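You operate a simulated robot arm through the tools that you are given. There is no shell and no other tool. Be economical: measure what you need, move in short steps, check, and stop when the job is done.

You run a simulated two-armed robot. Do the job below in one go: nothing can be reset, and whatever is moved stays where it is left.

## Task
Swap the low lemon tub for the mango tub.
Fine: the white cover moves on to the lemon tub, which stays on the counter top; the orange well ends shut.

It is judged by the outcome, as a careful person would: the job done as asked, and still so three seconds after it is handed in. It fails if anything else is knocked over, pushed out of place, dropped, spilled or broken. A push-on lid holds only when it is set on centred and level and pressed home; a screw cap is set on level and turned clockwise until tight.

## Robot
Two 7-joint arms with two-finger parallel grippers on one trunk, hanging from a carriage that runs on a rail from [0, 1.634] to [0, -0.546] (x, y) and turns from -400 to 287 degrees about z. Base frame: it is fixed where the carriage stands at the start and does not move with it; the origin is on the floor, on the carriage's upright axis, x ahead of it, y to its left, z up. Readings come in m, degrees, newtons and seconds.
The left shoulder is at the start at [0.04, 0.161, 1.313], the right one opposite. With the tool pointing down near the work surface each hand reaches from about 0.1 to 0.72 m from the robot's upright axis, wherever it stands, measured 20 degrees to its own side. Places, roughly: counter top [0.7, -0.9, 1]; orange lid (24x24x7 cm) [0.6, 0, 1]; orange well [0.6, 0, 0.9]. Payload 4.4 kg a hand.
The tool frame of a hand sits at the grasp point between the pads (the TCP): z along the fingers, y along the line on which they close. The tips reach 0.023 m beyond it. Largest opening 0.094 m; finger width 0.038, thickness 0.01; the body of the gripper, 0.054 by 0.096 m, starts 0.039 m behind the TCP.
Orientation is that of the tool frame in the base frame, as a unit quaternion [w, x, y, z]. With the fingers straight down and closing along the base's y, the tool's x points along the base's -x, its y along +y and its z along -z.

## Interface
- The arms move only by the tool move_arm. It takes "left_deltas", "right_deltas" or both (then of equal length, played together; a hand with none holds still); each is a list of rows, each an object (a shift or turn left out is 0, a gripper value left out holds the last) with "xyz": the shift along the base's x, y, z in m, a list of three; "rotation": the turn, a rotation vector about the base's x, y, z in degrees, a list of three; "gripper": the closure, from 0 (fully open) to 1 (shut). In form: [{"xyz": [tx, ty, tz], "rotation": [rx, ry, rz], "gripper": gripper}, ...]. A call has 1 to 10 rows; each row shifts and turns the commanded pose from where the row before left it. A row lasts 0.2 s, in which the tool goes at most 0.05 m and 8.6 degrees; a call with a longer step from one row to the next is refused whole, and so is a gripper value outside its range. Where a pose cannot be reached the arm comes as near as it can. A force on the tool above 40 N (or 10 N above the force at the start of the call, whichever is more), or a blocked arm, ends the call early, and 0.2 s more pass. The fingers move at their own pace (about 0.045 m/s each) and stop on an object; they squeeze with about 30 N. The grip force told is the motor's: it shows also when the fingers shut on nothing. Time passes only in rows, and 0.2 s behind the last, so rows that do not move let the fingers close. The reply holds the time, the measured pose of the TCP, the force on the tool along the base axes, the opening and the grip force, in the units named above and with some noise, with the torque about the TCP (base axes, N m) and any sound that the robot's microphone picked up.
- Cameras (640 x 400 px; columns grow to the right, rows downward): "scene" is now at [0.2156, -0.0513, 1.5973]; the picture's right is [-0.70, -0.72, 0.00], its down [-0.57, 0.55, -0.61] and it looks along [0.44, -0.43, -0.79] (base axes); focal length 270 px, centre (320, 200). "left" rides on the left gripper at [0.086, -0.016, -0.075] in its tool frame; the picture's right is [0.18, 0.98, 0.00], its down [-0.58, 0.11, -0.81] and it looks along [-0.79, 0.15, 0.59] (tool axes); focal length 243 px, centre (320, 200). "right" rides on the right gripper at [0.086, 0.016, -0.074] in its tool frame; the picture's right is [-0.18, 0.98, 0.00], its down [-0.58, -0.11, -0.81] and it looks along [-0.79, -0.15, 0.59] (tool axes); focal length 243 px, centre (320, 200). There is no depth. A picture from a camera that has moved, and an enlarged one, comes with that camera's place and axes in the base frame and with its lens.
- get_image(camera): a new picture of that camera. No time passes.
- raise_lower(by): slides the trunk up (or, below 0, down) by that many m; the arms and the scene camera ride with it, the base frame stays. It gives what a move gives, with no picture.
- base_move(legs): drives the robot by 1 to 6 legs, each [ahead, left, turn to the left] in m, m and degrees, along the robot's own axes; the way and the turn of a leg run together, so that a leg with both is an arc; at most 1.5 m and 180 degrees a leg. The arms and the cameras ride along, it lands a little off, and it stops where it bumps. It keeps to its track: a leg is cut to what the track allows. It gives what a move gives.
- head_to(pan, tilt): turns the head with the scene camera to pan (to the left, within 86 degrees either way) and tilt (down, from -29 to 69), counted from straight ahead of the robot. It gives what a move gives.
- enlarge(camera, box): a new picture of the part [left, top, right, bottom] of that camera's present view, enlarged. No time passes.
- job_done(): hands the job in; it is judged then, once.

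Work in short steps. Places have to be worked out from the pictures, the camera data and where the tool is seen: move nearer, look again, correct. Check each grasp and each placing, and mend what went wrong. You have 120 turns and 100 pictures in all, those below and enlarged ones among them. Open the grippers and draw the arms clear of the work before you hand the job in, unless the task says otherwise; then end with one line.

The tools are called after "Call:" as name(argument=value, ...) on one line, values as JSON. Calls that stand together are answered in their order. move_arm: Moves the arms, as the interface text tells. Its arguments: {"type":"object","properties":{"left_deltas":{"type":"array","items":{"type":"object","properties":{"xyz":{"type":"array","items":{"type":"number"}},"rotation":{"type":"array","items":{"type":"number"}},"gripper":{"type":"number"}}}},"right_deltas":{"type":"array","items":{"type":"object","properties":{"xyz":{"type":"array","items":{"type":"number"}},"rotation":{"type":"array","items":{"type":"number"}},"gripper":{"type":"number"}}}}},"required":[]} The other tools are called the same way: raise_lower (by) slides the trunk up or down; base_move (legs) drives the base; head_to (pan, tilt) turns the head that bears the scene camera; get_image (camera) takes a picture; enlarge (camera, box) takes an enlarged picture of a part of a camera's view; job_done () hands the job in.

At the start:

```text
time: 0.0
left_eef_pos: [0.508, -0.1009, 1.3279]
left_tool_rot: [0.0, -0.001, 1.0, 0.0]
left_force: [0.5, -0.4, 0.1]
left_ft_torque: [0.0, 0.01, -0.02]
left_grip_width: 0.0942
left_grasp_force: 0.1
right_eef_pos: [0.3075, -0.4496, 1.2749]
right_tool_rot: [0.001, 0.0, 1.0, 0.0]
right_force: [-0.1, 0.2, 0.1]
right_ft_torque: [-0.04, 0.01, -0.01]
right_grip_width: 0.094
right_grasp_force: 0.0
trunk travel left (down, up): [-0.45, 0.32]
robot x, y, heading: [-0.0007, -0.0013, -0.2]
head pan, tilt: [-44.3, 52.4]
```

scene: 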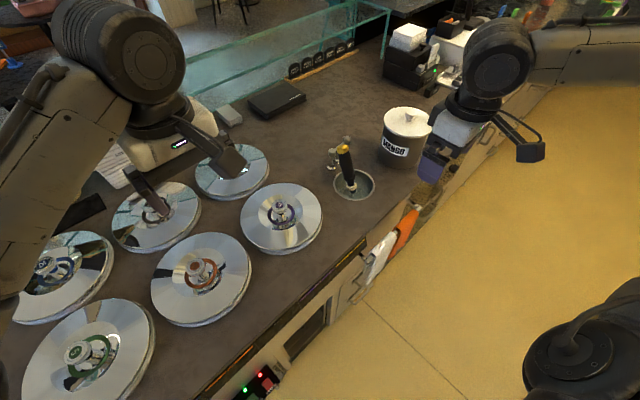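
right: 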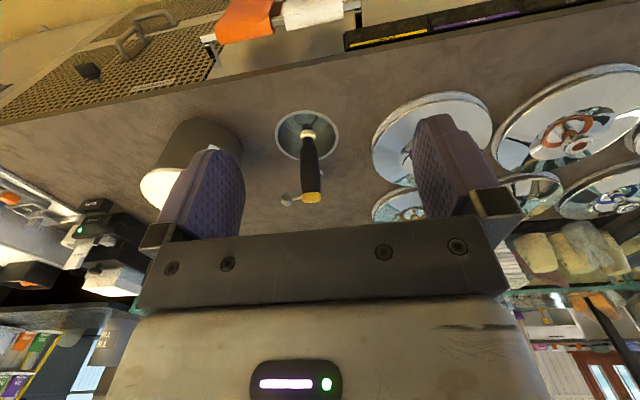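
left: 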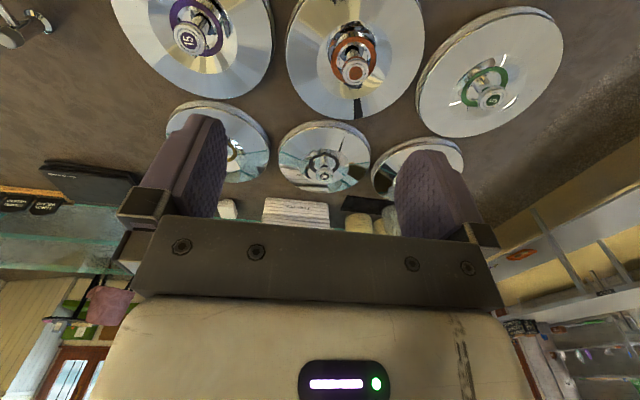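

The mango tub stands near (0.5, -0.7) with a white cover on it, and the orange-ringed lid is near (0.6, 0). I'll take closer looks at both.

Call:
enlarge(camera="scene", box=[300, 80, 480, 220])

Call:
enlarge(camera="scene", box=[100, 170, 340, 340])

```text
2.86 times, centred on (390, 150) of scene
camera zoom: at [0.2156, -0.0513, 1.5973], right [-0.7, -0.72, 0.0], down [-0.57, 0.55, -0.61], along [0.44, -0.43, -0.79], focal length 771 px, centre (120, 343)
```

zoom: 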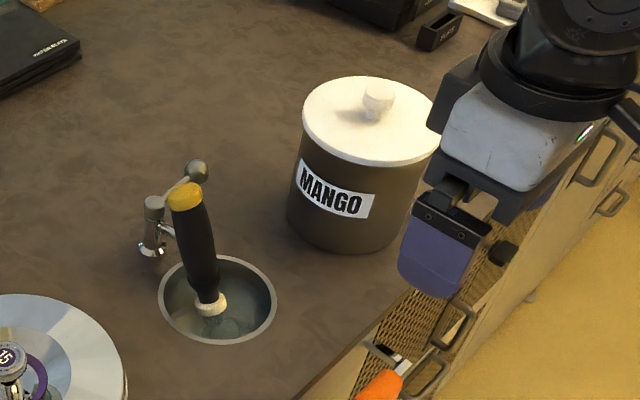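

```text
2.35 times, centred on (220, 255) of scene
camera zoom: at [0.2156, -0.0513, 1.5973], right [-0.7, -0.72, 0.0], down [-0.57, 0.55, -0.61], along [0.44, -0.43, -0.79], focal length 635 px, centre (555, 71)
```

zoom: 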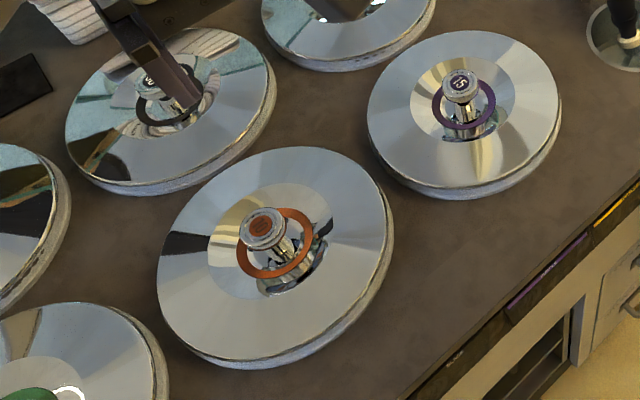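

I'll look further along the counter to find free space to set things down.

Call:
head_to(pan=-65, tilt=40)

Call:
get_image(camera="scene")

```text
time: 0.8
left_eef_pos: [0.5085, -0.101, 1.3275]
left_tool_rot: [0.0, -0.001, 1.0, -0.001]
left_force: [-0.6, 0.0, -0.3]
left_ft_torque: [0.04, 0.0, 0.02]
left_grip_width: 0.0941
left_grasp_force: 0.1
right_eef_pos: [0.3087, -0.4489, 1.276]
right_tool_rot: [-0.001, 0.0, 1.0, -0.001]
right_force: [0.3, 0.0, 0.6]
right_ft_torque: [0.0, 0.03, 0.03]
right_grip_width: 0.0942
right_grasp_force: 0.0
trunk travel left (down, up): [-0.45, 0.32]
robot x, y, heading: [-0.0025, 0.0019, 0.0]
head pan, tilt: [-65.0, 40.0]
```

```text
94 pictures are left
camera scene: at [0.1981, -0.0762, 1.6146], right [-0.91, -0.42, 0.0], down [-0.27, 0.58, -0.77], along [0.32, -0.69, -0.64], focal length 270 px, centre (320, 200)
```

scene: 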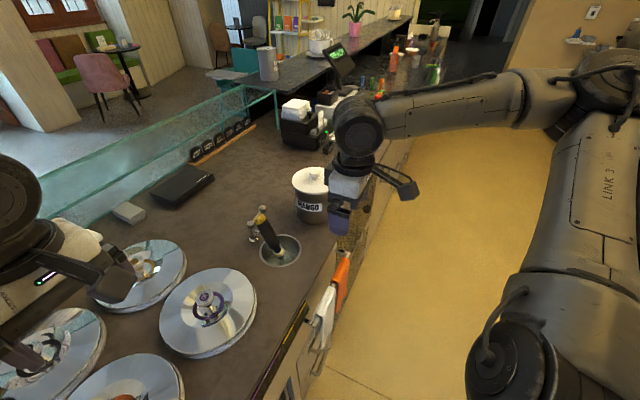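

There is free counter beyond and behind the mango tub. I'll drive along the rail toward it to get accurate positions.

Call:
base_move(legs=[[0, -0.4, 0]])

Call:
head_to(pan=-20, tilt=50)

Call:
get_image(camera="scene")

Call:
get_image(camera="right")

Call:
get_image(camera="left")

```text
time: 3.3
left_eef_pos: [0.5092, -0.5012, 1.3275]
left_tool_rot: [0.001, -0.002, 1.0, 0.001]
left_force: [0.6, -0.1, 0.2]
left_ft_torque: [-0.04, 0.0, -0.03]
left_grip_width: 0.0939
left_grasp_force: 0.1
right_eef_pos: [0.3089, -0.8505, 1.2741]
right_tool_rot: [0.0, 0.0, 1.0, 0.0]
right_force: [-0.4, -0.8, 0.9]
right_ft_torque: [-0.01, -0.02, -0.03]
right_grip_width: 0.0939
right_grasp_force: 0.0
trunk travel left (down, up): [-0.45, 0.32]
robot x, y, heading: [-0.0001, -0.397, 0.4]
head pan, tilt: [-65.0, 40.0]
```

```text
time: 4.5
left_eef_pos: [0.5082, -0.5008, 1.3282]
left_tool_rot: [-0.001, -0.002, 1.0, 0.0]
left_force: [0.0, -0.1, 0.3]
left_ft_torque: [0.0, 0.01, 0.03]
left_grip_width: 0.0941
left_grasp_force: 0.0
right_eef_pos: [0.3091, -0.8489, 1.2747]
right_tool_rot: [0.001, -0.001, 1.0, 0.0]
right_force: [0.3, 0.5, 1.0]
right_ft_torque: [0.04, 0.03, 0.0]
right_grip_width: 0.0942
right_grasp_force: 0.0
trunk travel left (down, up): [-0.45, 0.32]
robot x, y, heading: [0.0031, -0.3989, 0.4]
head pan, tilt: [-20.0, 50.0]
```

```text
93 pictures are left
camera scene: at [0.2346, -0.4256, 1.6005], right [-0.34, -0.94, 0.0], down [-0.72, 0.26, -0.64], along [0.6, -0.22, -0.77], focal length 270 px, centre (320, 200)
```

scene: 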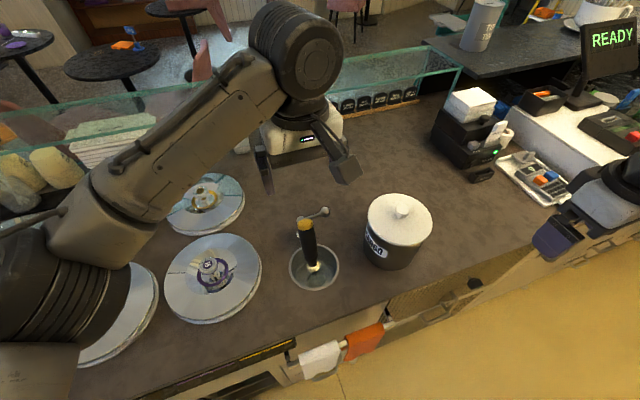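

```text
92 pictures are left
camera right: at [0.2237, -0.8316, 1.3495], right [0.18, 0.98, 0.0], down [0.58, -0.11, 0.81], along [0.79, -0.15, -0.59], focal length 243 px, centre (320, 200)
```

right: 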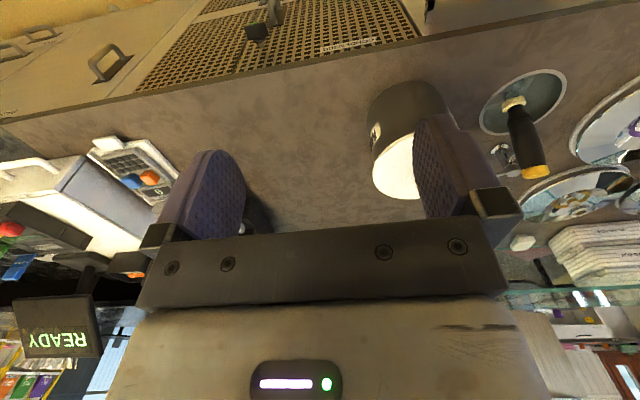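

```text
91 pictures are left
camera left: at [0.4227, -0.5169, 1.4018], right [-0.19, 0.98, 0.0], down [0.58, 0.11, 0.81], along [0.79, 0.15, -0.59], focal length 243 px, centre (320, 200)
```

left: 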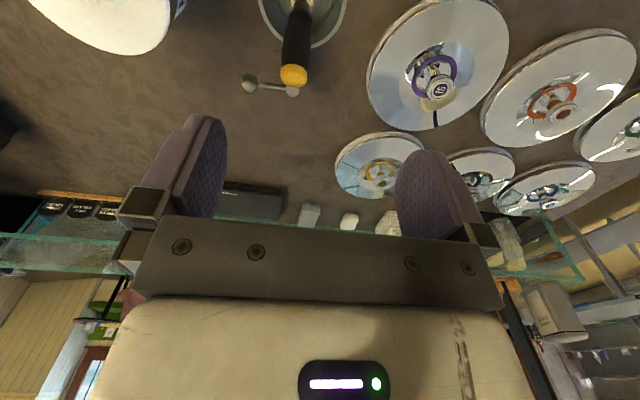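

Mango cover is near (0.52, -0.725), with clear counter at y -0.85 to -1.15. Next I go back to bring the left hand over the orange lid's knob at about (0.609, -0.03).

Call:
base_move(legs=[[0, 0.2, 0]])

Call:
move_arm(left_deltas=[{"xyz": [0.01, 0.04, 0]}, {"xyz": [0.015, 0.045, -0.005]}, {"xyz": [0.015, 0.045, -0.015]}, {"xyz": [0.015, 0.04, -0.02]}, {"xyz": [0.015, 0.04, -0.02]}, {"xyz": [0.015, 0.03, -0.03]}, {"xyz": [0.01, 0.03, -0.03]}, {"xyz": [0, 0, -0.04]}, {"xyz": [0, 0, -0.03]}])

Call:
get_image(camera="left")

Call:
head_to(pan=15, tilt=52)

Call:
get_image(camera="scene")

```text
time: 6.1
left_eef_pos: [0.5086, -0.2985, 1.3273]
left_tool_rot: [0.0, -0.003, 1.0, 0.0]
left_force: [-0.5, -0.5, -0.4]
left_ft_torque: [-0.02, -0.01, -0.05]
left_grip_width: 0.0939
left_grasp_force: 0.0
right_eef_pos: [0.3109, -0.6474, 1.2737]
right_tool_rot: [0.0, -0.002, 1.0, -0.001]
right_force: [0.3, 0.5, -0.8]
right_ft_torque: [-0.01, -0.02, -0.01]
right_grip_width: 0.0942
right_grasp_force: 0.0
trunk travel left (down, up): [-0.45, 0.32]
robot x, y, heading: [-0.0002, -0.1985, 0.2]
head pan, tilt: [-20.0, 50.0]
```

```text
time: 8.1
left_eef_pos: [0.6039, -0.0289, 1.1374]
left_tool_rot: [0.0, -0.003, 1.0, 0.0]
left_force: [-0.1, 1.0, 0.4]
left_ft_torque: [0.0, 0.03, 0.01]
left_grip_width: 0.094
left_grasp_force: 0.2
right_eef_pos: [0.3091, -0.6474, 1.274]
right_tool_rot: [0.0, -0.002, 1.0, 0.0]
right_force: [-0.1, 0.3, -0.6]
right_ft_torque: [-0.03, 0.01, 0.02]
right_grip_width: 0.0939
right_grasp_force: 0.1
trunk travel left (down, up): [-0.45, 0.32]
robot x, y, heading: [0.0047, -0.1959, 0.3]
head pan, tilt: [-20.0, 50.0]
```

```text
90 pictures are left
camera left: at [0.5186, -0.0454, 1.2107], right [-0.19, 0.98, 0.0], down [0.58, 0.11, 0.81], along [0.79, 0.15, -0.59], focal length 243 px, centre (320, 200)
```

left: 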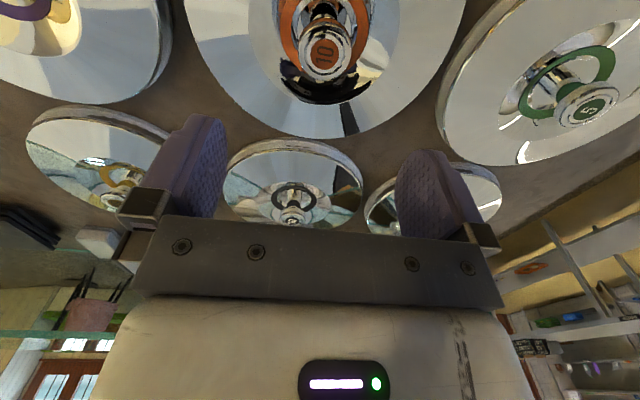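

```text
time: 9.1
left_eef_pos: [0.6044, -0.0285, 1.138]
left_tool_rot: [0.001, -0.002, 1.0, 0.0]
left_force: [0.1, 1.0, 0.4]
left_ft_torque: [0.0, 0.03, 0.02]
left_grip_width: 0.094
left_grasp_force: 0.1
right_eef_pos: [0.3102, -0.6477, 1.2743]
right_tool_rot: [-0.001, -0.001, 1.0, 0.0]
right_force: [0.4, 1.0, -0.1]
right_ft_torque: [0.0, -0.01, 0.0]
right_grip_width: 0.0942
right_grasp_force: 0.0
trunk travel left (down, up): [-0.45, 0.32]
robot x, y, heading: [-0.0008, -0.2011, 0.2]
head pan, tilt: [15.0, 52.0]
```

```text
89 pictures are left
camera scene: at [0.2346, -0.1783, 1.5979], right [0.26, -0.96, 0.0], down [-0.76, -0.21, -0.62], along [0.59, 0.16, -0.79], focal length 270 px, centre (320, 200)
```

scene: 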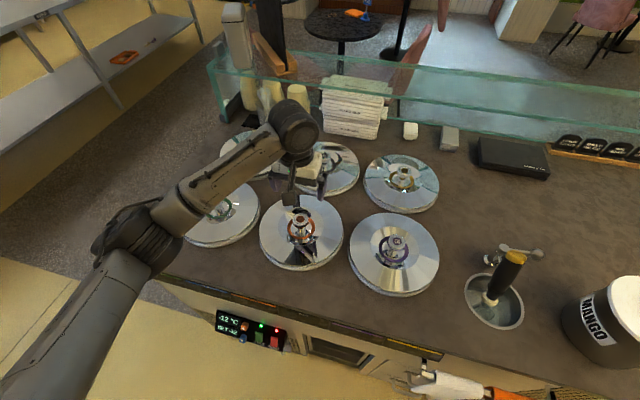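

Knob centre comes out at about (0.607, -0.026), top near z 1.0. I'll descend over it with open fingers, in two stages.

Call:
move_arm(left_deltas=[{"xyz": [0.003, 0.003, -0.04]}, {"xyz": [0, 0, -0.04]}, {"xyz": [0, 0, -0.03]}, {"xyz": [0, 0, -0.02]}])

Call:
enlarge(camera="scene", box=[240, 140, 360, 280])

Call:
get_image(camera="left")

```text
time: 10.1
left_eef_pos: [0.6082, -0.0264, 1.0107]
left_tool_rot: [0.002, -0.003, 1.0, 0.0]
left_force: [-9.6, -0.2, 24.6]
left_ft_torque: [0.7, 0.69, 0.38]
left_grip_width: 0.0934
left_grasp_force: 0.0
right_eef_pos: [0.3107, -0.647, 1.274]
right_tool_rot: [0.0, -0.003, 1.0, -0.001]
right_force: [-0.1, 0.1, -0.9]
right_ft_torque: [0.0, 0.0, -0.04]
right_grip_width: 0.0936
right_grasp_force: 0.0
trunk travel left (down, up): [-0.45, 0.32]
robot x, y, heading: [-0.0015, -0.2028, 0.2]
head pan, tilt: [15.0, 52.0]
```

```text
2.86 times, centred on (300, 210) of scene
camera zoom: at [0.2348, -0.1779, 1.5986], right [0.26, -0.96, 0.0], down [-0.76, -0.21, -0.62], along [0.59, 0.16, -0.79], focal length 771 px, centre (377, 171)
```

zoom: 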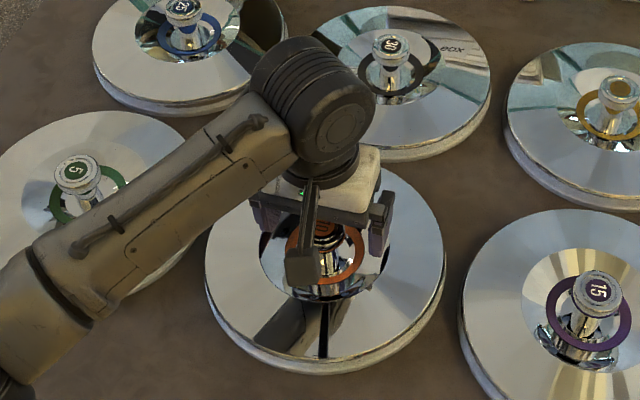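

```text
87 pictures are left
camera left: at [0.522, -0.0419, 1.0847], right [-0.19, 0.98, 0.0], down [0.58, 0.11, 0.81], along [0.79, 0.15, -0.59], focal length 243 px, centre (320, 200)
```

left: 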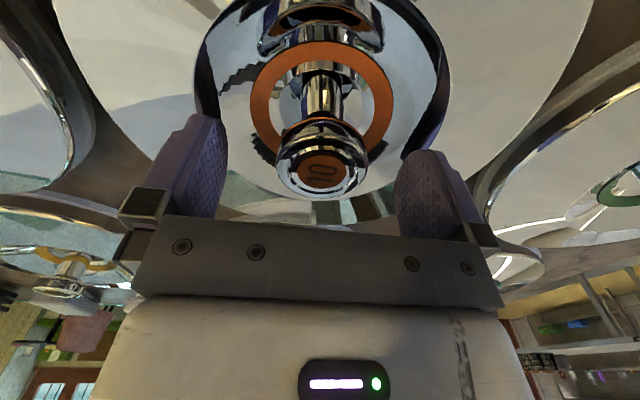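

The tips touched the lid plate (24 N), so the knob sits higher than judged: re-solving gives (0.59, -0.029), top ~1.025. I'll rise slightly, shift, and close.

Call:
move_arm(left_deltas=[{"xyz": [0, 0, 0.014]}, {"xyz": [-0.018, -0.003, 0]}, {"xyz": [0, 0, 0]}])

Call:
get_image(camera="left")

```text
time: 10.9
left_eef_pos: [0.5889, -0.0285, 1.0218]
left_tool_rot: [0.0, -0.004, 1.0, 0.0]
left_force: [0.2, -0.2, -0.6]
left_ft_torque: [0.01, 0.05, 0.05]
left_grip_width: 0.0937
left_grasp_force: 0.1
right_eef_pos: [0.3096, -0.6479, 1.2743]
right_tool_rot: [0.0, -0.002, 1.0, 0.0]
right_force: [0.0, -0.3, -0.1]
right_ft_torque: [0.04, 0.0, -0.02]
right_grip_width: 0.0941
right_grasp_force: 0.1
trunk travel left (down, up): [-0.45, 0.32]
robot x, y, heading: [-0.0, -0.1981, 0.5]
head pan, tilt: [15.0, 52.0]
```

```text
86 pictures are left
camera left: at [0.5035, -0.0453, 1.0958], right [-0.19, 0.98, 0.0], down [0.58, 0.11, 0.81], along [0.79, 0.15, -0.59], focal length 243 px, centre (320, 200)
```

left: 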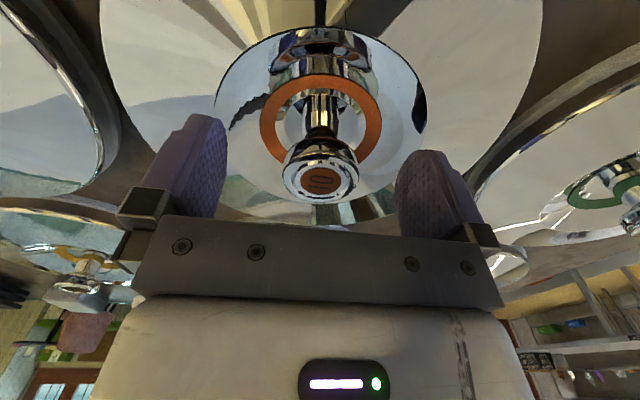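

The knob lies between the pads. I'll close on it.

Call:
move_arm(left_deltas=[{"xyz": [0.001, 0, -0.005]}, {"gripper": 1}, {"gripper": 1}, {"gripper": 1}, {"gripper": 1}, {"gripper": 1}])

Call:
get_image(camera="left")

```text
time: 12.3
left_eef_pos: [0.5896, -0.029, 1.0169]
left_tool_rot: [0.0, -0.003, 1.0, 0.0]
left_force: [-0.6, 1.9, 0.0]
left_ft_torque: [0.03, 0.11, -0.03]
left_grip_width: 0.0396
left_grasp_force: 29.5
right_eef_pos: [0.3109, -0.6474, 1.2748]
right_tool_rot: [0.0, -0.003, 1.0, 0.0]
right_force: [-0.3, 0.7, -0.4]
right_ft_torque: [0.0, 0.04, 0.0]
right_grip_width: 0.0941
right_grasp_force: 0.0
trunk travel left (down, up): [-0.45, 0.32]
robot x, y, heading: [-0.0012, -0.1988, 0.4]
head pan, tilt: [15.0, 52.0]
```

```text
85 pictures are left
camera left: at [0.5041, -0.0451, 1.0911], right [-0.19, 0.98, 0.0], down [0.58, 0.11, 0.81], along [0.79, 0.15, -0.59], focal length 243 px, centre (320, 200)
```

left: 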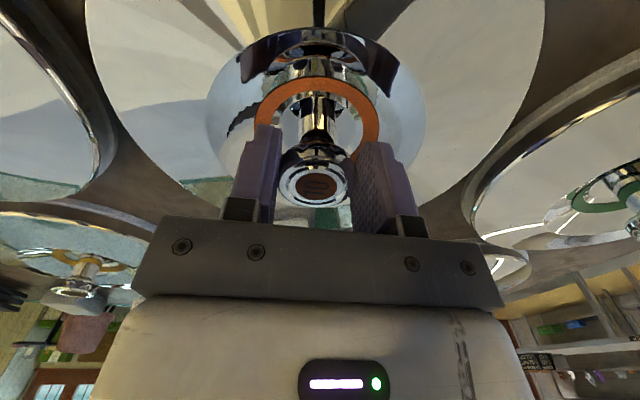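

Gripped (4 cm knob, 30 N). Closed-lid reference pose: TCP (0.5896, -0.029, 1.0169). Lifting straight up.

Call:
move_arm(left_deltas=[{"xyz": [0, 0, 0.015]}, {"xyz": [0, 0, 0.025]}, {"xyz": [0, 0, 0.04]}, {"xyz": [0, 0, 0.045]}, {"xyz": [0, 0, 0.045]}, {"xyz": [0, 0, 0.04]}])

Call:
get_image(camera="scene")

```text
time: 13.7
left_eef_pos: [0.5895, -0.0272, 1.2275]
left_tool_rot: [0.0, -0.004, 1.0, 0.0]
left_force: [-0.4, -0.3, -1.3]
left_ft_torque: [-0.02, -0.03, -0.02]
left_grip_width: 0.0001
left_grasp_force: 30.0
right_eef_pos: [0.3097, -0.6478, 1.2737]
right_tool_rot: [0.0, -0.003, 1.0, 0.001]
right_force: [-0.6, 0.5, -0.4]
right_ft_torque: [0.03, 0.01, 0.0]
right_grip_width: 0.094
right_grasp_force: 0.0
trunk travel left (down, up): [-0.45, 0.32]
robot x, y, heading: [0.0002, -0.2028, 0.1]
head pan, tilt: [15.0, 52.0]
```

```text
84 pictures are left
camera scene: at [0.2348, -0.1781, 1.5978], right [0.26, -0.96, 0.0], down [-0.76, -0.21, -0.62], along [0.59, 0.16, -0.79], focal length 270 px, centre (320, 200)
```

scene: 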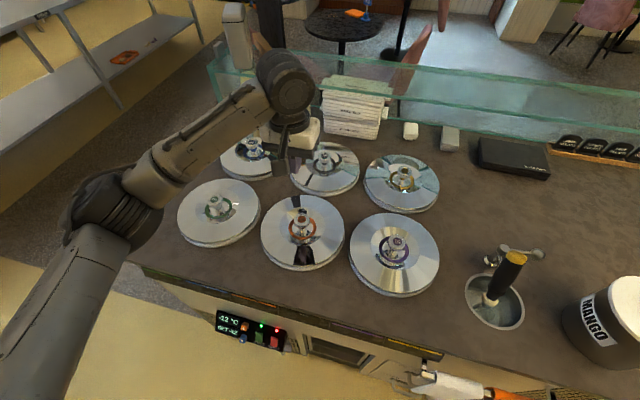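

The fingers slipped off the knob; the lid seems unmoved. I'll look at the knob shape closely before regripping lower, under the cap.

Call:
enlarge(camera="scene", box=[260, 190, 350, 275])

Call:
get_image(camera="left")

```text
4.71 times, centred on (305, 232) of scene
camera zoom: at [0.2348, -0.1781, 1.5978], right [0.26, -0.96, 0.0], down [-0.76, -0.21, -0.62], along [0.59, 0.16, -0.79], focal length 1270 px, centre (391, 47)
```

zoom: 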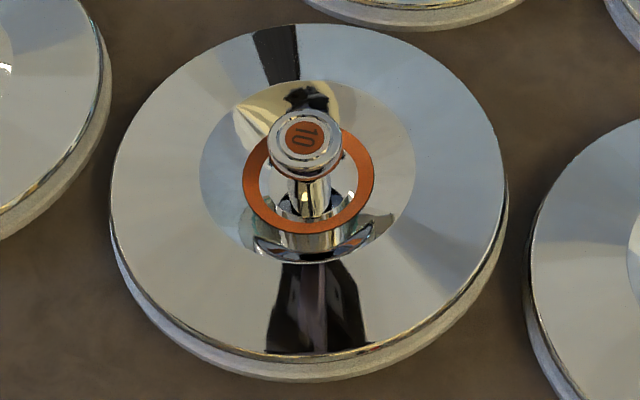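

```text
82 pictures are left
camera left: at [0.5046, -0.0445, 1.3012], right [-0.19, 0.98, 0.0], down [0.58, 0.11, 0.81], along [0.79, 0.15, -0.59], focal length 243 px, centre (320, 200)
```

left: 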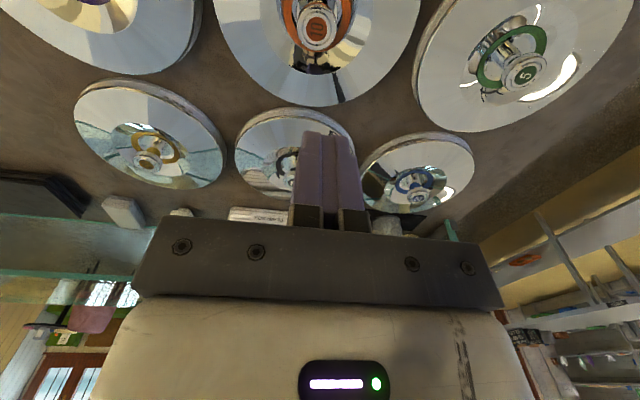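

Cap top is ~1.03 and the plate ~0.988, so the previous hold was on the cap only. I'll regrip as low as the plate allows and lift very slowly, reading the forces.

Call:
move_arm(left_deltas=[{"xyz": [0.001, 0, 0], "gripper": 0}, {"xyz": [0, 0, 0]}, {"xyz": [0, 0, -0.04]}, {"xyz": [0, 0, -0.05]}, {"xyz": [0, 0, -0.05]}, {"xyz": [0, 0, -0.04]}, {"xyz": [0, 0, -0.025]}, {"xyz": [0, 0, -0.006]}, {"xyz": [0, 0, -0.004]}])

Call:
move_arm(left_deltas=[{"gripper": 1}, {"gripper": 1}, {"gripper": 1}, {"gripper": 1}, {"gripper": 1}, {"gripper": 1}])

Call:
move_arm(left_deltas=[{"xyz": [0, 0, 0.004]}, {"xyz": [0, 0, 0.004]}])

Call:
get_image(camera="left")

```text
time: 15.7
left_eef_pos: [0.5897, -0.029, 1.0116]
left_tool_rot: [0.0, -0.003, 1.0, 0.0]
left_force: [0.0, -0.1, -0.4]
left_ft_torque: [0.02, 0.0, 0.0]
left_grip_width: 0.0941
left_grasp_force: 0.0
right_eef_pos: [0.3099, -0.6472, 1.2759]
right_tool_rot: [0.0, -0.003, 1.0, 0.0]
right_force: [-0.3, -0.3, 1.3]
right_ft_torque: [0.0, -0.03, -0.02]
right_grip_width: 0.0937
right_grasp_force: 0.0
trunk travel left (down, up): [-0.45, 0.32]
robot x, y, heading: [-0.0025, -0.1999, 0.3]
head pan, tilt: [15.0, 52.0]
```

```text
time: 17.1
left_eef_pos: [0.5918, -0.0286, 1.0115]
left_tool_rot: [0.0, -0.003, 1.0, 0.0]
left_force: [-0.2, -1.0, 0.4]
left_ft_torque: [-0.06, -0.06, -0.08]
left_grip_width: 0.0398
left_grasp_force: 29.4
right_eef_pos: [0.3105, -0.647, 1.2753]
right_tool_rot: [0.001, -0.002, 1.0, 0.0]
right_force: [-0.6, 0.4, -0.3]
right_ft_torque: [-0.02, 0.0, 0.02]
right_grip_width: 0.0937
right_grasp_force: 0.1
trunk travel left (down, up): [-0.45, 0.32]
robot x, y, heading: [-0.0022, -0.2002, 0.3]
head pan, tilt: [15.0, 52.0]
```

```text
time: 17.7
left_eef_pos: [0.5903, -0.0283, 1.0204]
left_tool_rot: [0.001, -0.003, 1.0, -0.001]
left_force: [-0.1, 0.8, -2.6]
left_ft_torque: [-0.04, 0.07, 0.03]
left_grip_width: 0.0399
left_grasp_force: 30.1
right_eef_pos: [0.3099, -0.6472, 1.2748]
right_tool_rot: [0.0, 0.0, 1.0, -0.001]
right_force: [-0.6, -0.6, -0.5]
right_ft_torque: [0.01, 0.02, 0.0]
right_grip_width: 0.0941
right_grasp_force: 0.1
trunk travel left (down, up): [-0.45, 0.32]
robot x, y, heading: [-0.0005, -0.198, 0.4]
head pan, tilt: [15.0, 52.0]
```

```text
81 pictures are left
camera left: at [0.5047, -0.0451, 1.0934], right [-0.19, 0.98, 0.0], down [0.58, 0.11, 0.81], along [0.79, 0.15, -0.59], focal length 243 px, centre (320, 200)
```

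left: 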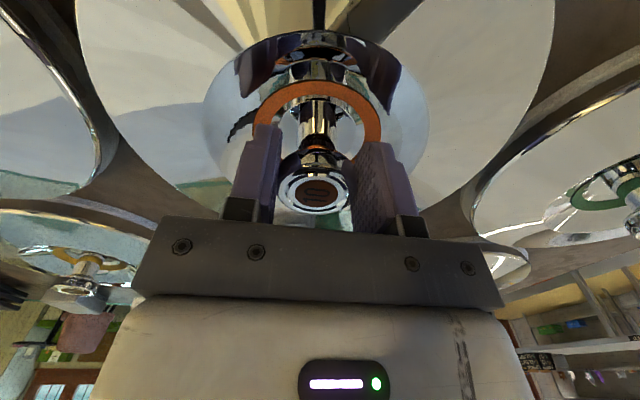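

Only -2.6 N so far; ambiguous. I'll lift a bit more slowly and check against the scene picture.

Call:
move_arm(left_deltas=[{"xyz": [0, 0, 0.005]}, {"xyz": [0, 0, 0.005]}])

Call:
get_image(camera="left")

```text
time: 18.3
left_eef_pos: [0.5912, -0.0287, 1.0303]
left_tool_rot: [-0.001, -0.003, 1.0, 0.0]
left_force: [-0.4, -0.6, -2.8]
left_ft_torque: [0.0, 0.01, 0.03]
left_grip_width: 0.0395
left_grasp_force: 30.5
right_eef_pos: [0.3105, -0.6469, 1.2743]
right_tool_rot: [-0.001, -0.002, 1.0, 0.0]
right_force: [0.1, 0.0, 0.3]
right_ft_torque: [-0.01, -0.04, 0.0]
right_grip_width: 0.0941
right_grasp_force: 0.0
trunk travel left (down, up): [-0.45, 0.32]
robot x, y, heading: [-0.0007, -0.1994, 0.2]
head pan, tilt: [15.0, 52.0]
```

```text
80 pictures are left
camera left: at [0.505, -0.0451, 1.1036], right [-0.19, 0.98, 0.0], down [0.58, 0.11, 0.81], along [0.79, 0.15, -0.59], focal length 243 px, centre (320, 200)
```

left: 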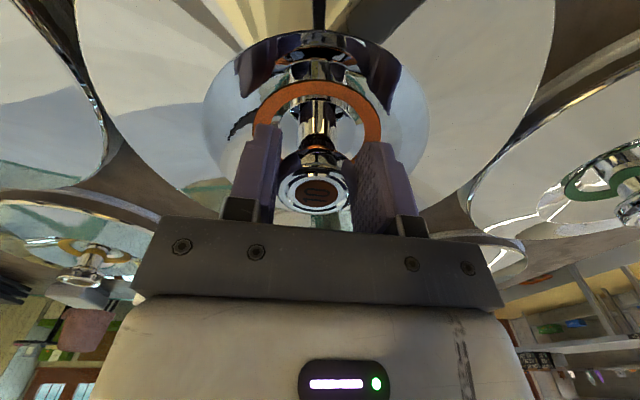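

The lid now rises with the hand (2.8 N weight; knob fixed in the view). Continuing the lift gently.

Call:
move_arm(left_deltas=[{"xyz": [0, 0, 0.008]}, {"xyz": [0, 0, 0.012]}, {"xyz": [0, 0, 0.015]}, {"xyz": [0, 0, 0.018]}, {"xyz": [0, 0, 0.02]}, {"xyz": [0, 0, 0.02]}, {"xyz": [0, 0, 0.02]}, {"xyz": [0, 0, 0.02]}, {"xyz": [0, 0, 0.015]}, {"xyz": [0, 0, 0.01]}])

Call:
get_image(camera="scene")

```text
time: 20.5
left_eef_pos: [0.5909, -0.0281, 1.1866]
left_tool_rot: [-0.001, -0.003, 1.0, 0.0]
left_force: [0.9, -0.8, -3.6]
left_ft_torque: [-0.02, 0.04, 0.01]
left_grip_width: 0.0396
left_grasp_force: 30.1
right_eef_pos: [0.3093, -0.647, 1.2755]
right_tool_rot: [0.0, -0.002, 1.0, -0.001]
right_force: [0.1, 0.4, -0.2]
right_ft_torque: [0.03, -0.02, 0.0]
right_grip_width: 0.0938
right_grasp_force: 0.0
trunk travel left (down, up): [-0.45, 0.32]
robot x, y, heading: [-0.005, -0.2003, 0.2]
head pan, tilt: [15.0, 52.0]
```

```text
79 pictures are left
camera scene: at [0.2345, -0.1783, 1.5978], right [0.26, -0.96, 0.0], down [-0.76, -0.21, -0.62], along [0.59, 0.16, -0.79], focal length 270 px, centre (320, 200)
```

scene: 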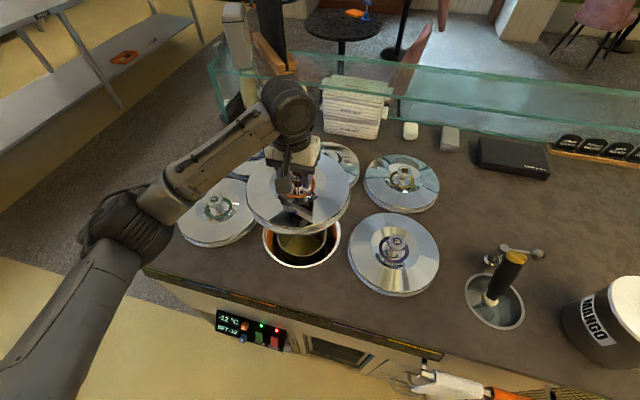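

The lid is off and a tub with yellow contents is visible below. I'll carry the lid aside to the right (over the purple lid, well above) to see into the well.

Call:
move_arm(left_deltas=[{"xyz": [0, -0.01, 0.015]}, {"xyz": [0, -0.02, 0.015]}, {"xyz": [0, -0.03, 0.015]}, {"xyz": [0, -0.035, 0.01]}, {"xyz": [0, -0.035, 0.01]}, {"xyz": [0, -0.035, 0]}, {"xyz": [0, -0.035, 0]}, {"xyz": [0, -0.03, 0]}, {"xyz": [0, -0.02, 0]}, {"xyz": [0, -0.01, 0]}])

Call:
enlarge(camera="scene", box=[230, 180, 390, 300])

Call:
get_image(camera="scene")

```text
time: 22.7
left_eef_pos: [0.5899, -0.2888, 1.2517]
left_tool_rot: [0.0, -0.002, 1.0, 0.0]
left_force: [0.1, -0.3, -2.2]
left_ft_torque: [0.01, 0.01, 0.01]
left_grip_width: 0.0399
left_grasp_force: 30.0
right_eef_pos: [0.3095, -0.6472, 1.2745]
right_tool_rot: [0.0, -0.003, 1.0, 0.0]
right_force: [-0.2, 0.2, -0.3]
right_ft_torque: [0.0, 0.03, -0.03]
right_grip_width: 0.094
right_grasp_force: 0.1
trunk travel left (down, up): [-0.45, 0.32]
robot x, y, heading: [-0.0025, -0.1998, 0.4]
head pan, tilt: [15.0, 52.0]
```

```text
3.33 times, centred on (310, 240) of scene
camera zoom: at [0.2345, -0.1783, 1.5978], right [0.26, -0.96, 0.0], down [-0.76, -0.21, -0.62], along [0.59, 0.16, -0.79], focal length 900 px, centre (353, 67)
```

zoom: 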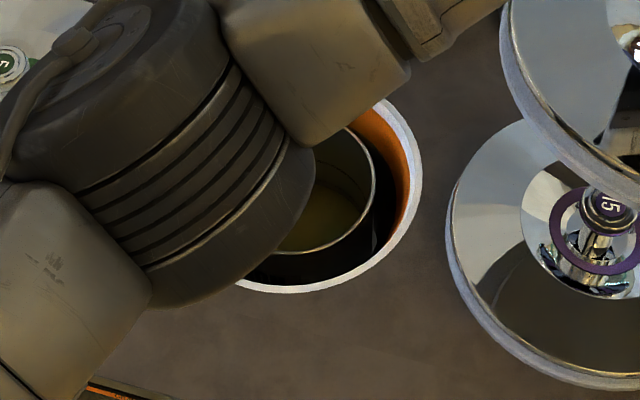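

```text
77 pictures are left
camera scene: at [0.2345, -0.1783, 1.5978], right [0.26, -0.96, 0.0], down [-0.76, -0.21, -0.62], along [0.59, 0.16, -0.79], focal length 270 px, centre (320, 200)
```

scene: 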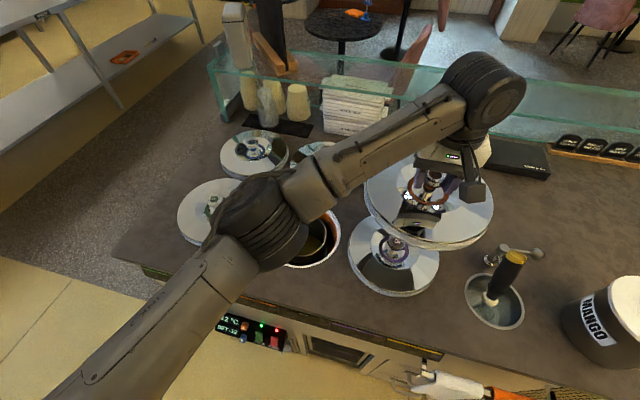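

The tub is a thin-walled open bucket with clearance around it in the well, so it can be pinched by the rim. First park the lid on the counter near (0.53, -1.01): raise it, then drive to the rail's end and turn right.

Call:
move_arm(left_deltas=[{"xyz": [0, 0, 0.015]}, {"xyz": [0, 0, 0.02]}, {"xyz": [0, 0, 0.02]}, {"xyz": [0, 0, 0.01]}])

Call:
base_move(legs=[[0, -0.17, 0], [0, -0.175, 0]])

Call:
base_move(legs=[[0, 0, -30], [0, 0, -28]])

Call:
head_to(pan=10, tilt=50)

Call:
get_image(camera="scene")

```text
time: 23.7
left_eef_pos: [0.5904, -0.2882, 1.3175]
left_tool_rot: [-0.001, -0.003, 1.0, 0.0]
left_force: [-0.2, 0.0, -2.7]
left_ft_torque: [-0.02, 0.04, -0.02]
left_grip_width: 0.0397
left_grasp_force: 30.1
right_eef_pos: [0.3096, -0.6474, 1.2745]
right_tool_rot: [0.0, -0.001, 1.0, 0.0]
right_force: [-0.1, -1.2, 0.3]
right_ft_torque: [0.0, 0.01, -0.02]
right_grip_width: 0.0941
right_grasp_force: 0.0
trunk travel left (down, up): [-0.45, 0.32]
robot x, y, heading: [0.0006, -0.1965, 0.3]
head pan, tilt: [15.0, 52.0]
```

```text
time: 26.2
left_eef_pos: [0.5904, -0.6322, 1.3185]
left_tool_rot: [0.0, -0.004, 1.0, -0.001]
left_force: [-0.6, -1.1, -2.7]
left_ft_torque: [0.01, 0.01, 0.0]
left_grip_width: 0.0397
left_grasp_force: 30.6
right_eef_pos: [0.3107, -0.9903, 1.2759]
right_tool_rot: [0.0, -0.003, 1.0, 0.0]
right_force: [-0.9, 0.0, 0.0]
right_ft_torque: [0.02, 0.02, 0.02]
right_grip_width: 0.0939
right_grasp_force: 0.1
trunk travel left (down, up): [-0.45, 0.32]
robot x, y, heading: [-0.0011, -0.5429, 0.3]
head pan, tilt: [15.0, 52.0]
```

```text
time: 29.5
left_eef_pos: [0.2371, -1.0912, 1.3173]
left_tool_rot: [0.0, 0.482, 0.876, 0.0]
left_force: [0.4, -0.2, -1.8]
left_ft_torque: [0.05, -0.01, 0.03]
left_grip_width: 0.0398
left_grasp_force: 30.6
right_eef_pos: [-0.2145, -1.043, 1.2737]
right_tool_rot: [-0.001, 0.482, 0.876, 0.0]
right_force: [0.5, -0.2, -0.2]
right_ft_torque: [0.01, 0.03, -0.02]
right_grip_width: 0.0939
right_grasp_force: 0.1
trunk travel left (down, up): [-0.45, 0.32]
robot x, y, heading: [-0.0015, -0.5435, -57.8]
head pan, tilt: [15.0, 52.0]
```

```text
time: 30.2
left_eef_pos: [0.2373, -1.0912, 1.3176]
left_tool_rot: [0.0, 0.483, 0.876, 0.0]
left_force: [-0.6, 0.3, -2.3]
left_ft_torque: [0.01, 0.02, 0.01]
left_grip_width: 0.0397
left_grasp_force: 29.4
right_eef_pos: [-0.2161, -1.0434, 1.2747]
right_tool_rot: [0.001, 0.483, 0.876, 0.0]
right_force: [0.5, -0.4, 0.1]
right_ft_torque: [-0.03, 0.02, -0.01]
right_grip_width: 0.0939
right_grasp_force: 0.0
trunk travel left (down, up): [-0.45, 0.32]
robot x, y, heading: [0.0016, -0.5428, -57.7]
head pan, tilt: [10.0, 50.0]
```

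```text
76 pictures are left
camera scene: at [0.1395, -0.7341, 1.6004], right [-0.74, -0.67, 0.0], down [-0.52, 0.57, -0.64], along [0.43, -0.48, -0.77], focal length 270 px, centre (320, 200)
```

scene: 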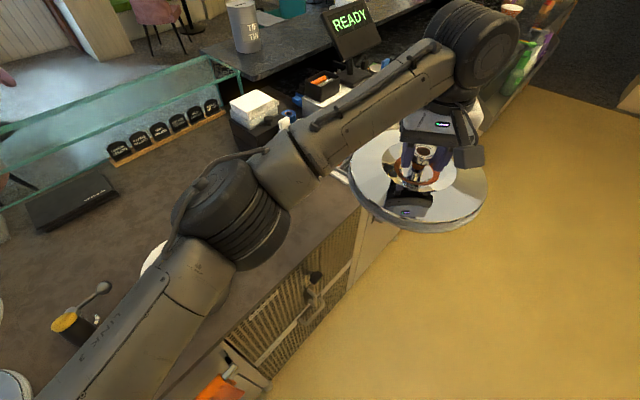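

The lid hangs clear over the floor at (0.24, -1.09). I'll extend it out over the counter to (0.53, -1.01), still high.

Call:
move_arm(left_deltas=[{"xyz": [0.02, 0.01, 0]}, {"xyz": [0.03, 0.01, 0]}, {"xyz": [0.035, 0.01, 0]}, {"xyz": [0.035, 0.01, -0.01]}, {"xyz": [0.035, 0.01, -0.02]}, {"xyz": [0.035, 0.01, -0.02]}, {"xyz": [0.035, 0.01, -0.02]}, {"xyz": [0.03, 0.01, -0.02]}, {"xyz": [0.025, 0, -0.02]}, {"xyz": [0.013, 0, -0.02]}])

Call:
head_to(pan=20, tilt=50)

Call:
get_image(camera="scene")

Call:
get_image(camera="left")

```text
time: 32.4
left_eef_pos: [0.5303, -1.0111, 1.1862]
left_tool_rot: [-0.001, 0.482, 0.876, 0.0]
left_force: [1.0, 1.1, -3.1]
left_ft_torque: [0.02, 0.01, 0.02]
left_grip_width: 0.0399
left_grasp_force: 30.2
right_eef_pos: [-0.2144, -1.0422, 1.2733]
right_tool_rot: [0.0, 0.482, 0.876, -0.001]
right_force: [0.0, -0.3, -0.1]
right_ft_torque: [0.0, -0.01, 0.01]
right_grip_width: 0.0941
right_grasp_force: 0.1
trunk travel left (down, up): [-0.45, 0.32]
robot x, y, heading: [0.0001, -0.5464, -57.6]
head pan, tilt: [10.0, 50.0]
```

```text
time: 33.1
left_eef_pos: [0.5292, -1.011, 1.1867]
left_tool_rot: [0.0, 0.482, 0.876, 0.0]
left_force: [0.2, 0.0, -2.6]
left_ft_torque: [0.03, -0.03, 0.02]
left_grip_width: 0.0398
left_grasp_force: 29.8
right_eef_pos: [-0.2148, -1.0436, 1.2748]
right_tool_rot: [0.0, 0.483, 0.876, 0.0]
right_force: [0.1, 0.1, -0.3]
right_ft_torque: [0.02, 0.02, 0.0]
right_grip_width: 0.0939
right_grasp_force: 0.1
trunk travel left (down, up): [-0.45, 0.32]
robot x, y, heading: [0.0001, -0.5457, -57.7]
head pan, tilt: [20.0, 50.0]
```

```text
75 pictures are left
camera scene: at [0.1485, -0.7243, 1.6004], right [-0.61, -0.79, 0.0], down [-0.61, 0.47, -0.64], along [0.51, -0.39, -0.77], focal length 270 px, centre (320, 200)
```

scene: 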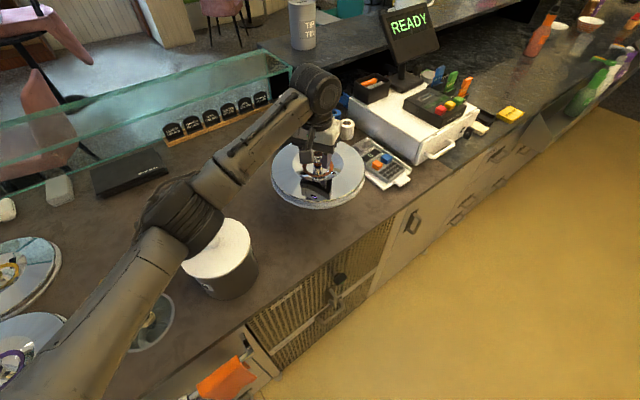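

```text
74 pictures are left
camera left: at [0.4705, -0.9466, 1.261], right [0.73, 0.68, 0.0], down [0.4, -0.43, 0.81], along [0.55, -0.59, -0.59], focal length 243 px, centre (320, 200)
```

left: 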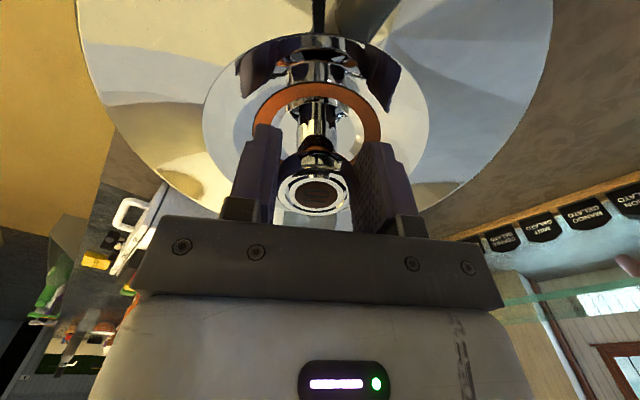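

The spot under the lid is clear. Lowering, with small steps at the end watching for contact.

Call:
move_arm(left_deltas=[{"xyz": [0.01, 0, -0.03]}, {"xyz": [0, 0, -0.03]}, {"xyz": [0, 0, -0.03]}, {"xyz": [0, 0, -0.03]}, {"xyz": [0, 0, -0.02]}, {"xyz": [0, 0, -0.01]}, {"xyz": [0, 0, -0.006]}])

Call:
enlarge(camera="scene", box=[240, 110, 400, 240])

```text
time: 34.7
left_eef_pos: [0.5462, -1.0113, 1.038]
left_tool_rot: [0.004, 0.481, 0.877, 0.0]
left_force: [0.1, 0.2, -2.7]
left_ft_torque: [0.09, 0.03, -0.02]
left_grip_width: 0.0394
left_grasp_force: 30.0
right_eef_pos: [-0.2105, -1.0437, 1.2756]
right_tool_rot: [0.003, 0.482, 0.876, 0.001]
right_force: [0.2, 0.0, 0.5]
right_ft_torque: [-0.01, 0.04, 0.0]
right_grip_width: 0.0941
right_grasp_force: 0.0
trunk travel left (down, up): [-0.45, 0.32]
robot x, y, heading: [0.0013, -0.5464, -58.0]
head pan, tilt: [20.0, 50.0]
```

```text
3.08 times, centred on (320, 175) of scene
camera zoom: at [0.1516, -0.7247, 1.6025], right [-0.61, -0.79, 0.0], down [-0.6, 0.47, -0.65], along [0.51, -0.39, -0.76], focal length 830 px, centre (320, 277)
```

zoom: 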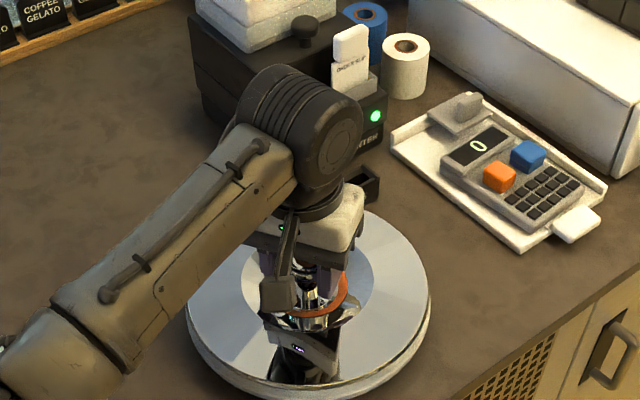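

Clear of the small black box behind. Continue down in 5 mm steps.

Call:
move_arm(left_deltas=[{"xyz": [-0.004, 0, -0.005]}, {"xyz": [0, 0, -0.005]}, {"xyz": [0, 0, -0.005]}, {"xyz": [0, 0, -0.004]}])

```text
time: 35.7
left_eef_pos: [0.5515, -1.013, 1.0316]
left_tool_rot: [0.012, 0.483, 0.876, -0.002]
left_force: [-20.3, 20.7, 6.7]
left_ft_torque: [0.26, 0.36, -0.17]
left_grip_width: 0.04
left_grasp_force: 29.2
right_eef_pos: [-0.206, -1.0418, 1.2735]
right_tool_rot: [0.004, 0.483, 0.875, 0.004]
right_force: [-0.1, 0.7, -1.0]
right_ft_torque: [-0.02, 0.0, 0.01]
right_grip_width: 0.0941
right_grasp_force: 0.0
trunk travel left (down, up): [-0.45, 0.32]
robot x, y, heading: [-0.0033, -0.5398, -57.8]
head pan, tilt: [20.0, 50.0]
```

Unexpected sideways force (-20, +20 N). I'll back up a bit and look.

Call:
move_arm(left_deltas=[{"xyz": [0, 0, 0.01]}, {"xyz": [0, 0, 0.01]}])

Call:
get_image(camera="left")

Call:
get_image(camera="scene")

```text
time: 36.3
left_eef_pos: [0.5352, -1.0135, 1.0317]
left_tool_rot: [0.002, 0.484, 0.875, -0.002]
left_force: [-0.4, 0.5, -2.0]
left_ft_torque: [0.02, 0.04, 0.02]
left_grip_width: 0.0398
left_grasp_force: 29.4
right_eef_pos: [-0.2152, -1.0421, 1.2731]
right_tool_rot: [0.0, 0.484, 0.875, 0.0]
right_force: [0.5, 0.9, -0.4]
right_ft_torque: [0.01, 0.0, 0.02]
right_grip_width: 0.0938
right_grasp_force: 0.1
trunk travel left (down, up): [-0.45, 0.32]
robot x, y, heading: [0.0017, -0.5448, -57.8]
head pan, tilt: [20.0, 50.0]
```

```text
72 pictures are left
camera left: at [0.4758, -0.9486, 1.1062], right [0.74, 0.68, 0.0], down [0.4, -0.43, 0.81], along [0.55, -0.59, -0.59], focal length 243 px, centre (320, 200)
```

left: 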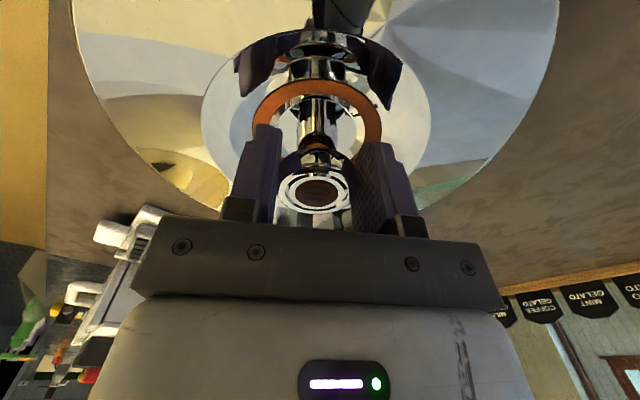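

```text
71 pictures are left
camera scene: at [0.1487, -0.7248, 1.5987], right [-0.61, -0.79, 0.0], down [-0.6, 0.47, -0.64], along [0.51, -0.39, -0.77], focal length 270 px, centre (320, 200)
```

scene: 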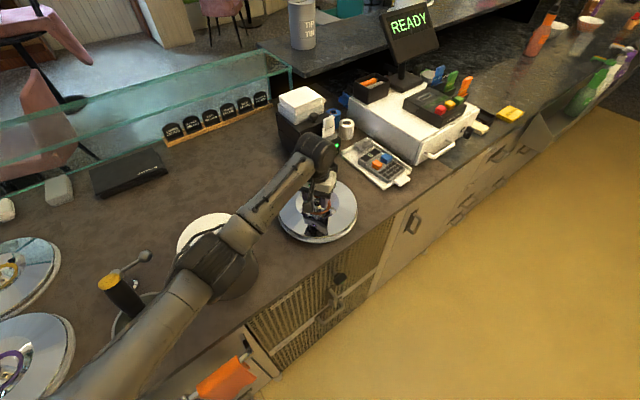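

The left elbow is very near the mango tub; I'll look closely at that.

Call:
enlarge(camera="scene", box=[140, 190, 280, 310])

Call:
enlarge(camera="scene", box=[260, 130, 380, 250])

```text
3.33 times, centred on (210, 250) of scene
camera zoom: at [0.1487, -0.7248, 1.5987], right [-0.61, -0.79, 0.0], down [-0.6, 0.47, -0.64], along [0.51, -0.39, -0.77], focal length 900 px, centre (687, 33)
```

zoom: 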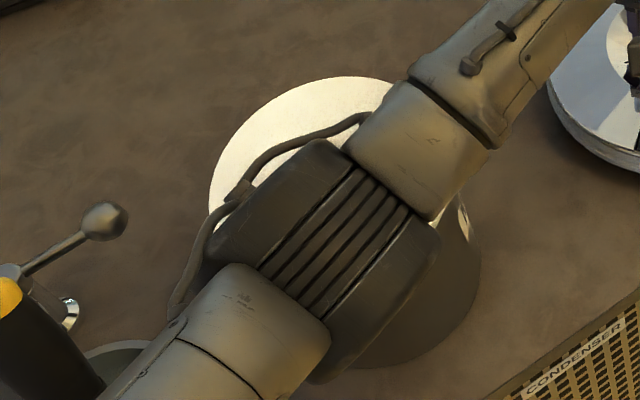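

```text
3.33 times, centred on (320, 190) of scene
camera zoom: at [0.1487, -0.7248, 1.5987], right [-0.61, -0.79, 0.0], down [-0.6, 0.47, -0.64], along [0.51, -0.39, -0.77], focal length 900 px, centre (320, 233)
```

zoom: 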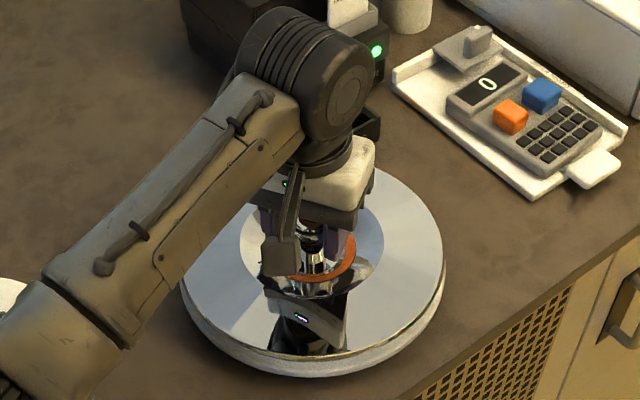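

The left elbow droops onto the mango tub, which explains the shove. I'll lift, raise the trunk 0.15 so the elbow rides higher, and try a slightly nearer spot.

Call:
move_arm(left_deltas=[{"xyz": [0, 0, 0.02]}, {"xyz": [0, 0, 0.02]}, {"xyz": [0, 0, 0.02]}, {"xyz": [0, 0, 0.02]}])

Call:
raise_lower(by=0.15)

Call:
move_arm(left_deltas=[{"xyz": [-0.02, 0, -0.03]}, {"xyz": [0, 0, -0.04]}, {"xyz": [0, 0, -0.04]}, {"xyz": [0, 0, -0.04]}, {"xyz": [0, 0, -0.04]}])

Call:
get_image(camera="scene")

```text
time: 37.3
left_eef_pos: [0.5339, -1.0108, 1.1115]
left_tool_rot: [0.0, 0.483, 0.876, 0.0]
left_force: [-0.2, 0.0, -3.0]
left_ft_torque: [0.04, 0.0, 0.01]
left_grip_width: 0.0399
left_grasp_force: 30.0
right_eef_pos: [-0.2155, -1.0427, 1.2746]
right_tool_rot: [0.0, 0.483, 0.876, 0.0]
right_force: [-0.5, 0.7, -0.9]
right_ft_torque: [0.01, 0.0, 0.04]
right_grip_width: 0.0939
right_grasp_force: 0.0
trunk travel left (down, up): [-0.45, 0.32]
robot x, y, heading: [0.0028, -0.5422, -57.6]
head pan, tilt: [20.0, 50.0]
```

```text
time: 39.0
left_eef_pos: [0.5364, -1.01, 1.2626]
left_tool_rot: [-0.001, 0.482, 0.876, 0.0]
left_force: [0.8, 0.6, -2.6]
left_ft_torque: [0.01, 0.03, -0.03]
left_grip_width: 0.0396
left_grasp_force: 29.9
right_eef_pos: [-0.2158, -1.0433, 1.4248]
right_tool_rot: [0.0, 0.482, 0.876, 0.0]
right_force: [0.8, 0.4, 0.0]
right_ft_torque: [0.01, 0.04, 0.01]
right_grip_width: 0.0941
right_grasp_force: 0.1
trunk travel left (down, up): [-0.6, 0.17]
robot x, y, heading: [-0.0003, -0.5443, -57.8]
head pan, tilt: [20.0, 50.0]
```

```text
time: 40.2
left_eef_pos: [0.5138, -1.0116, 1.071]
left_tool_rot: [0.0, 0.482, 0.876, 0.001]
left_force: [0.0, 0.5, -2.2]
left_ft_torque: [-0.02, 0.04, 0.02]
left_grip_width: 0.0396
left_grasp_force: 29.9
right_eef_pos: [-0.2156, -1.0426, 1.4237]
right_tool_rot: [0.001, 0.483, 0.876, 0.0]
right_force: [-0.4, -0.2, 0.1]
right_ft_torque: [0.03, 0.01, 0.0]
right_grip_width: 0.094
right_grasp_force: 0.1
trunk travel left (down, up): [-0.6, 0.17]
robot x, y, heading: [0.0021, -0.5397, -57.9]
head pan, tilt: [20.0, 50.0]
```

```text
68 pictures are left
camera scene: at [0.1485, -0.7242, 1.7504], right [-0.61, -0.79, 0.0], down [-0.61, 0.47, -0.64], along [0.51, -0.39, -0.77], focal length 270 px, centre (320, 200)
```

scene: 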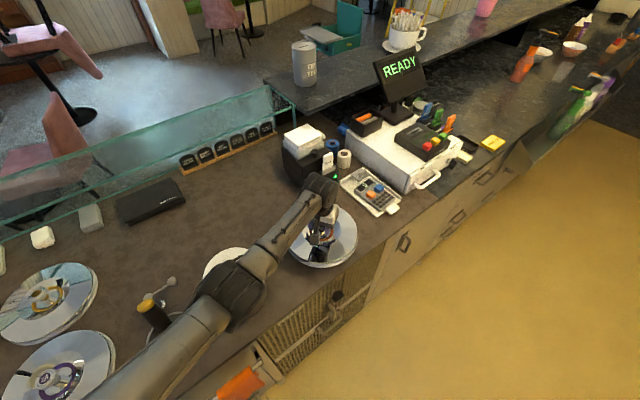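

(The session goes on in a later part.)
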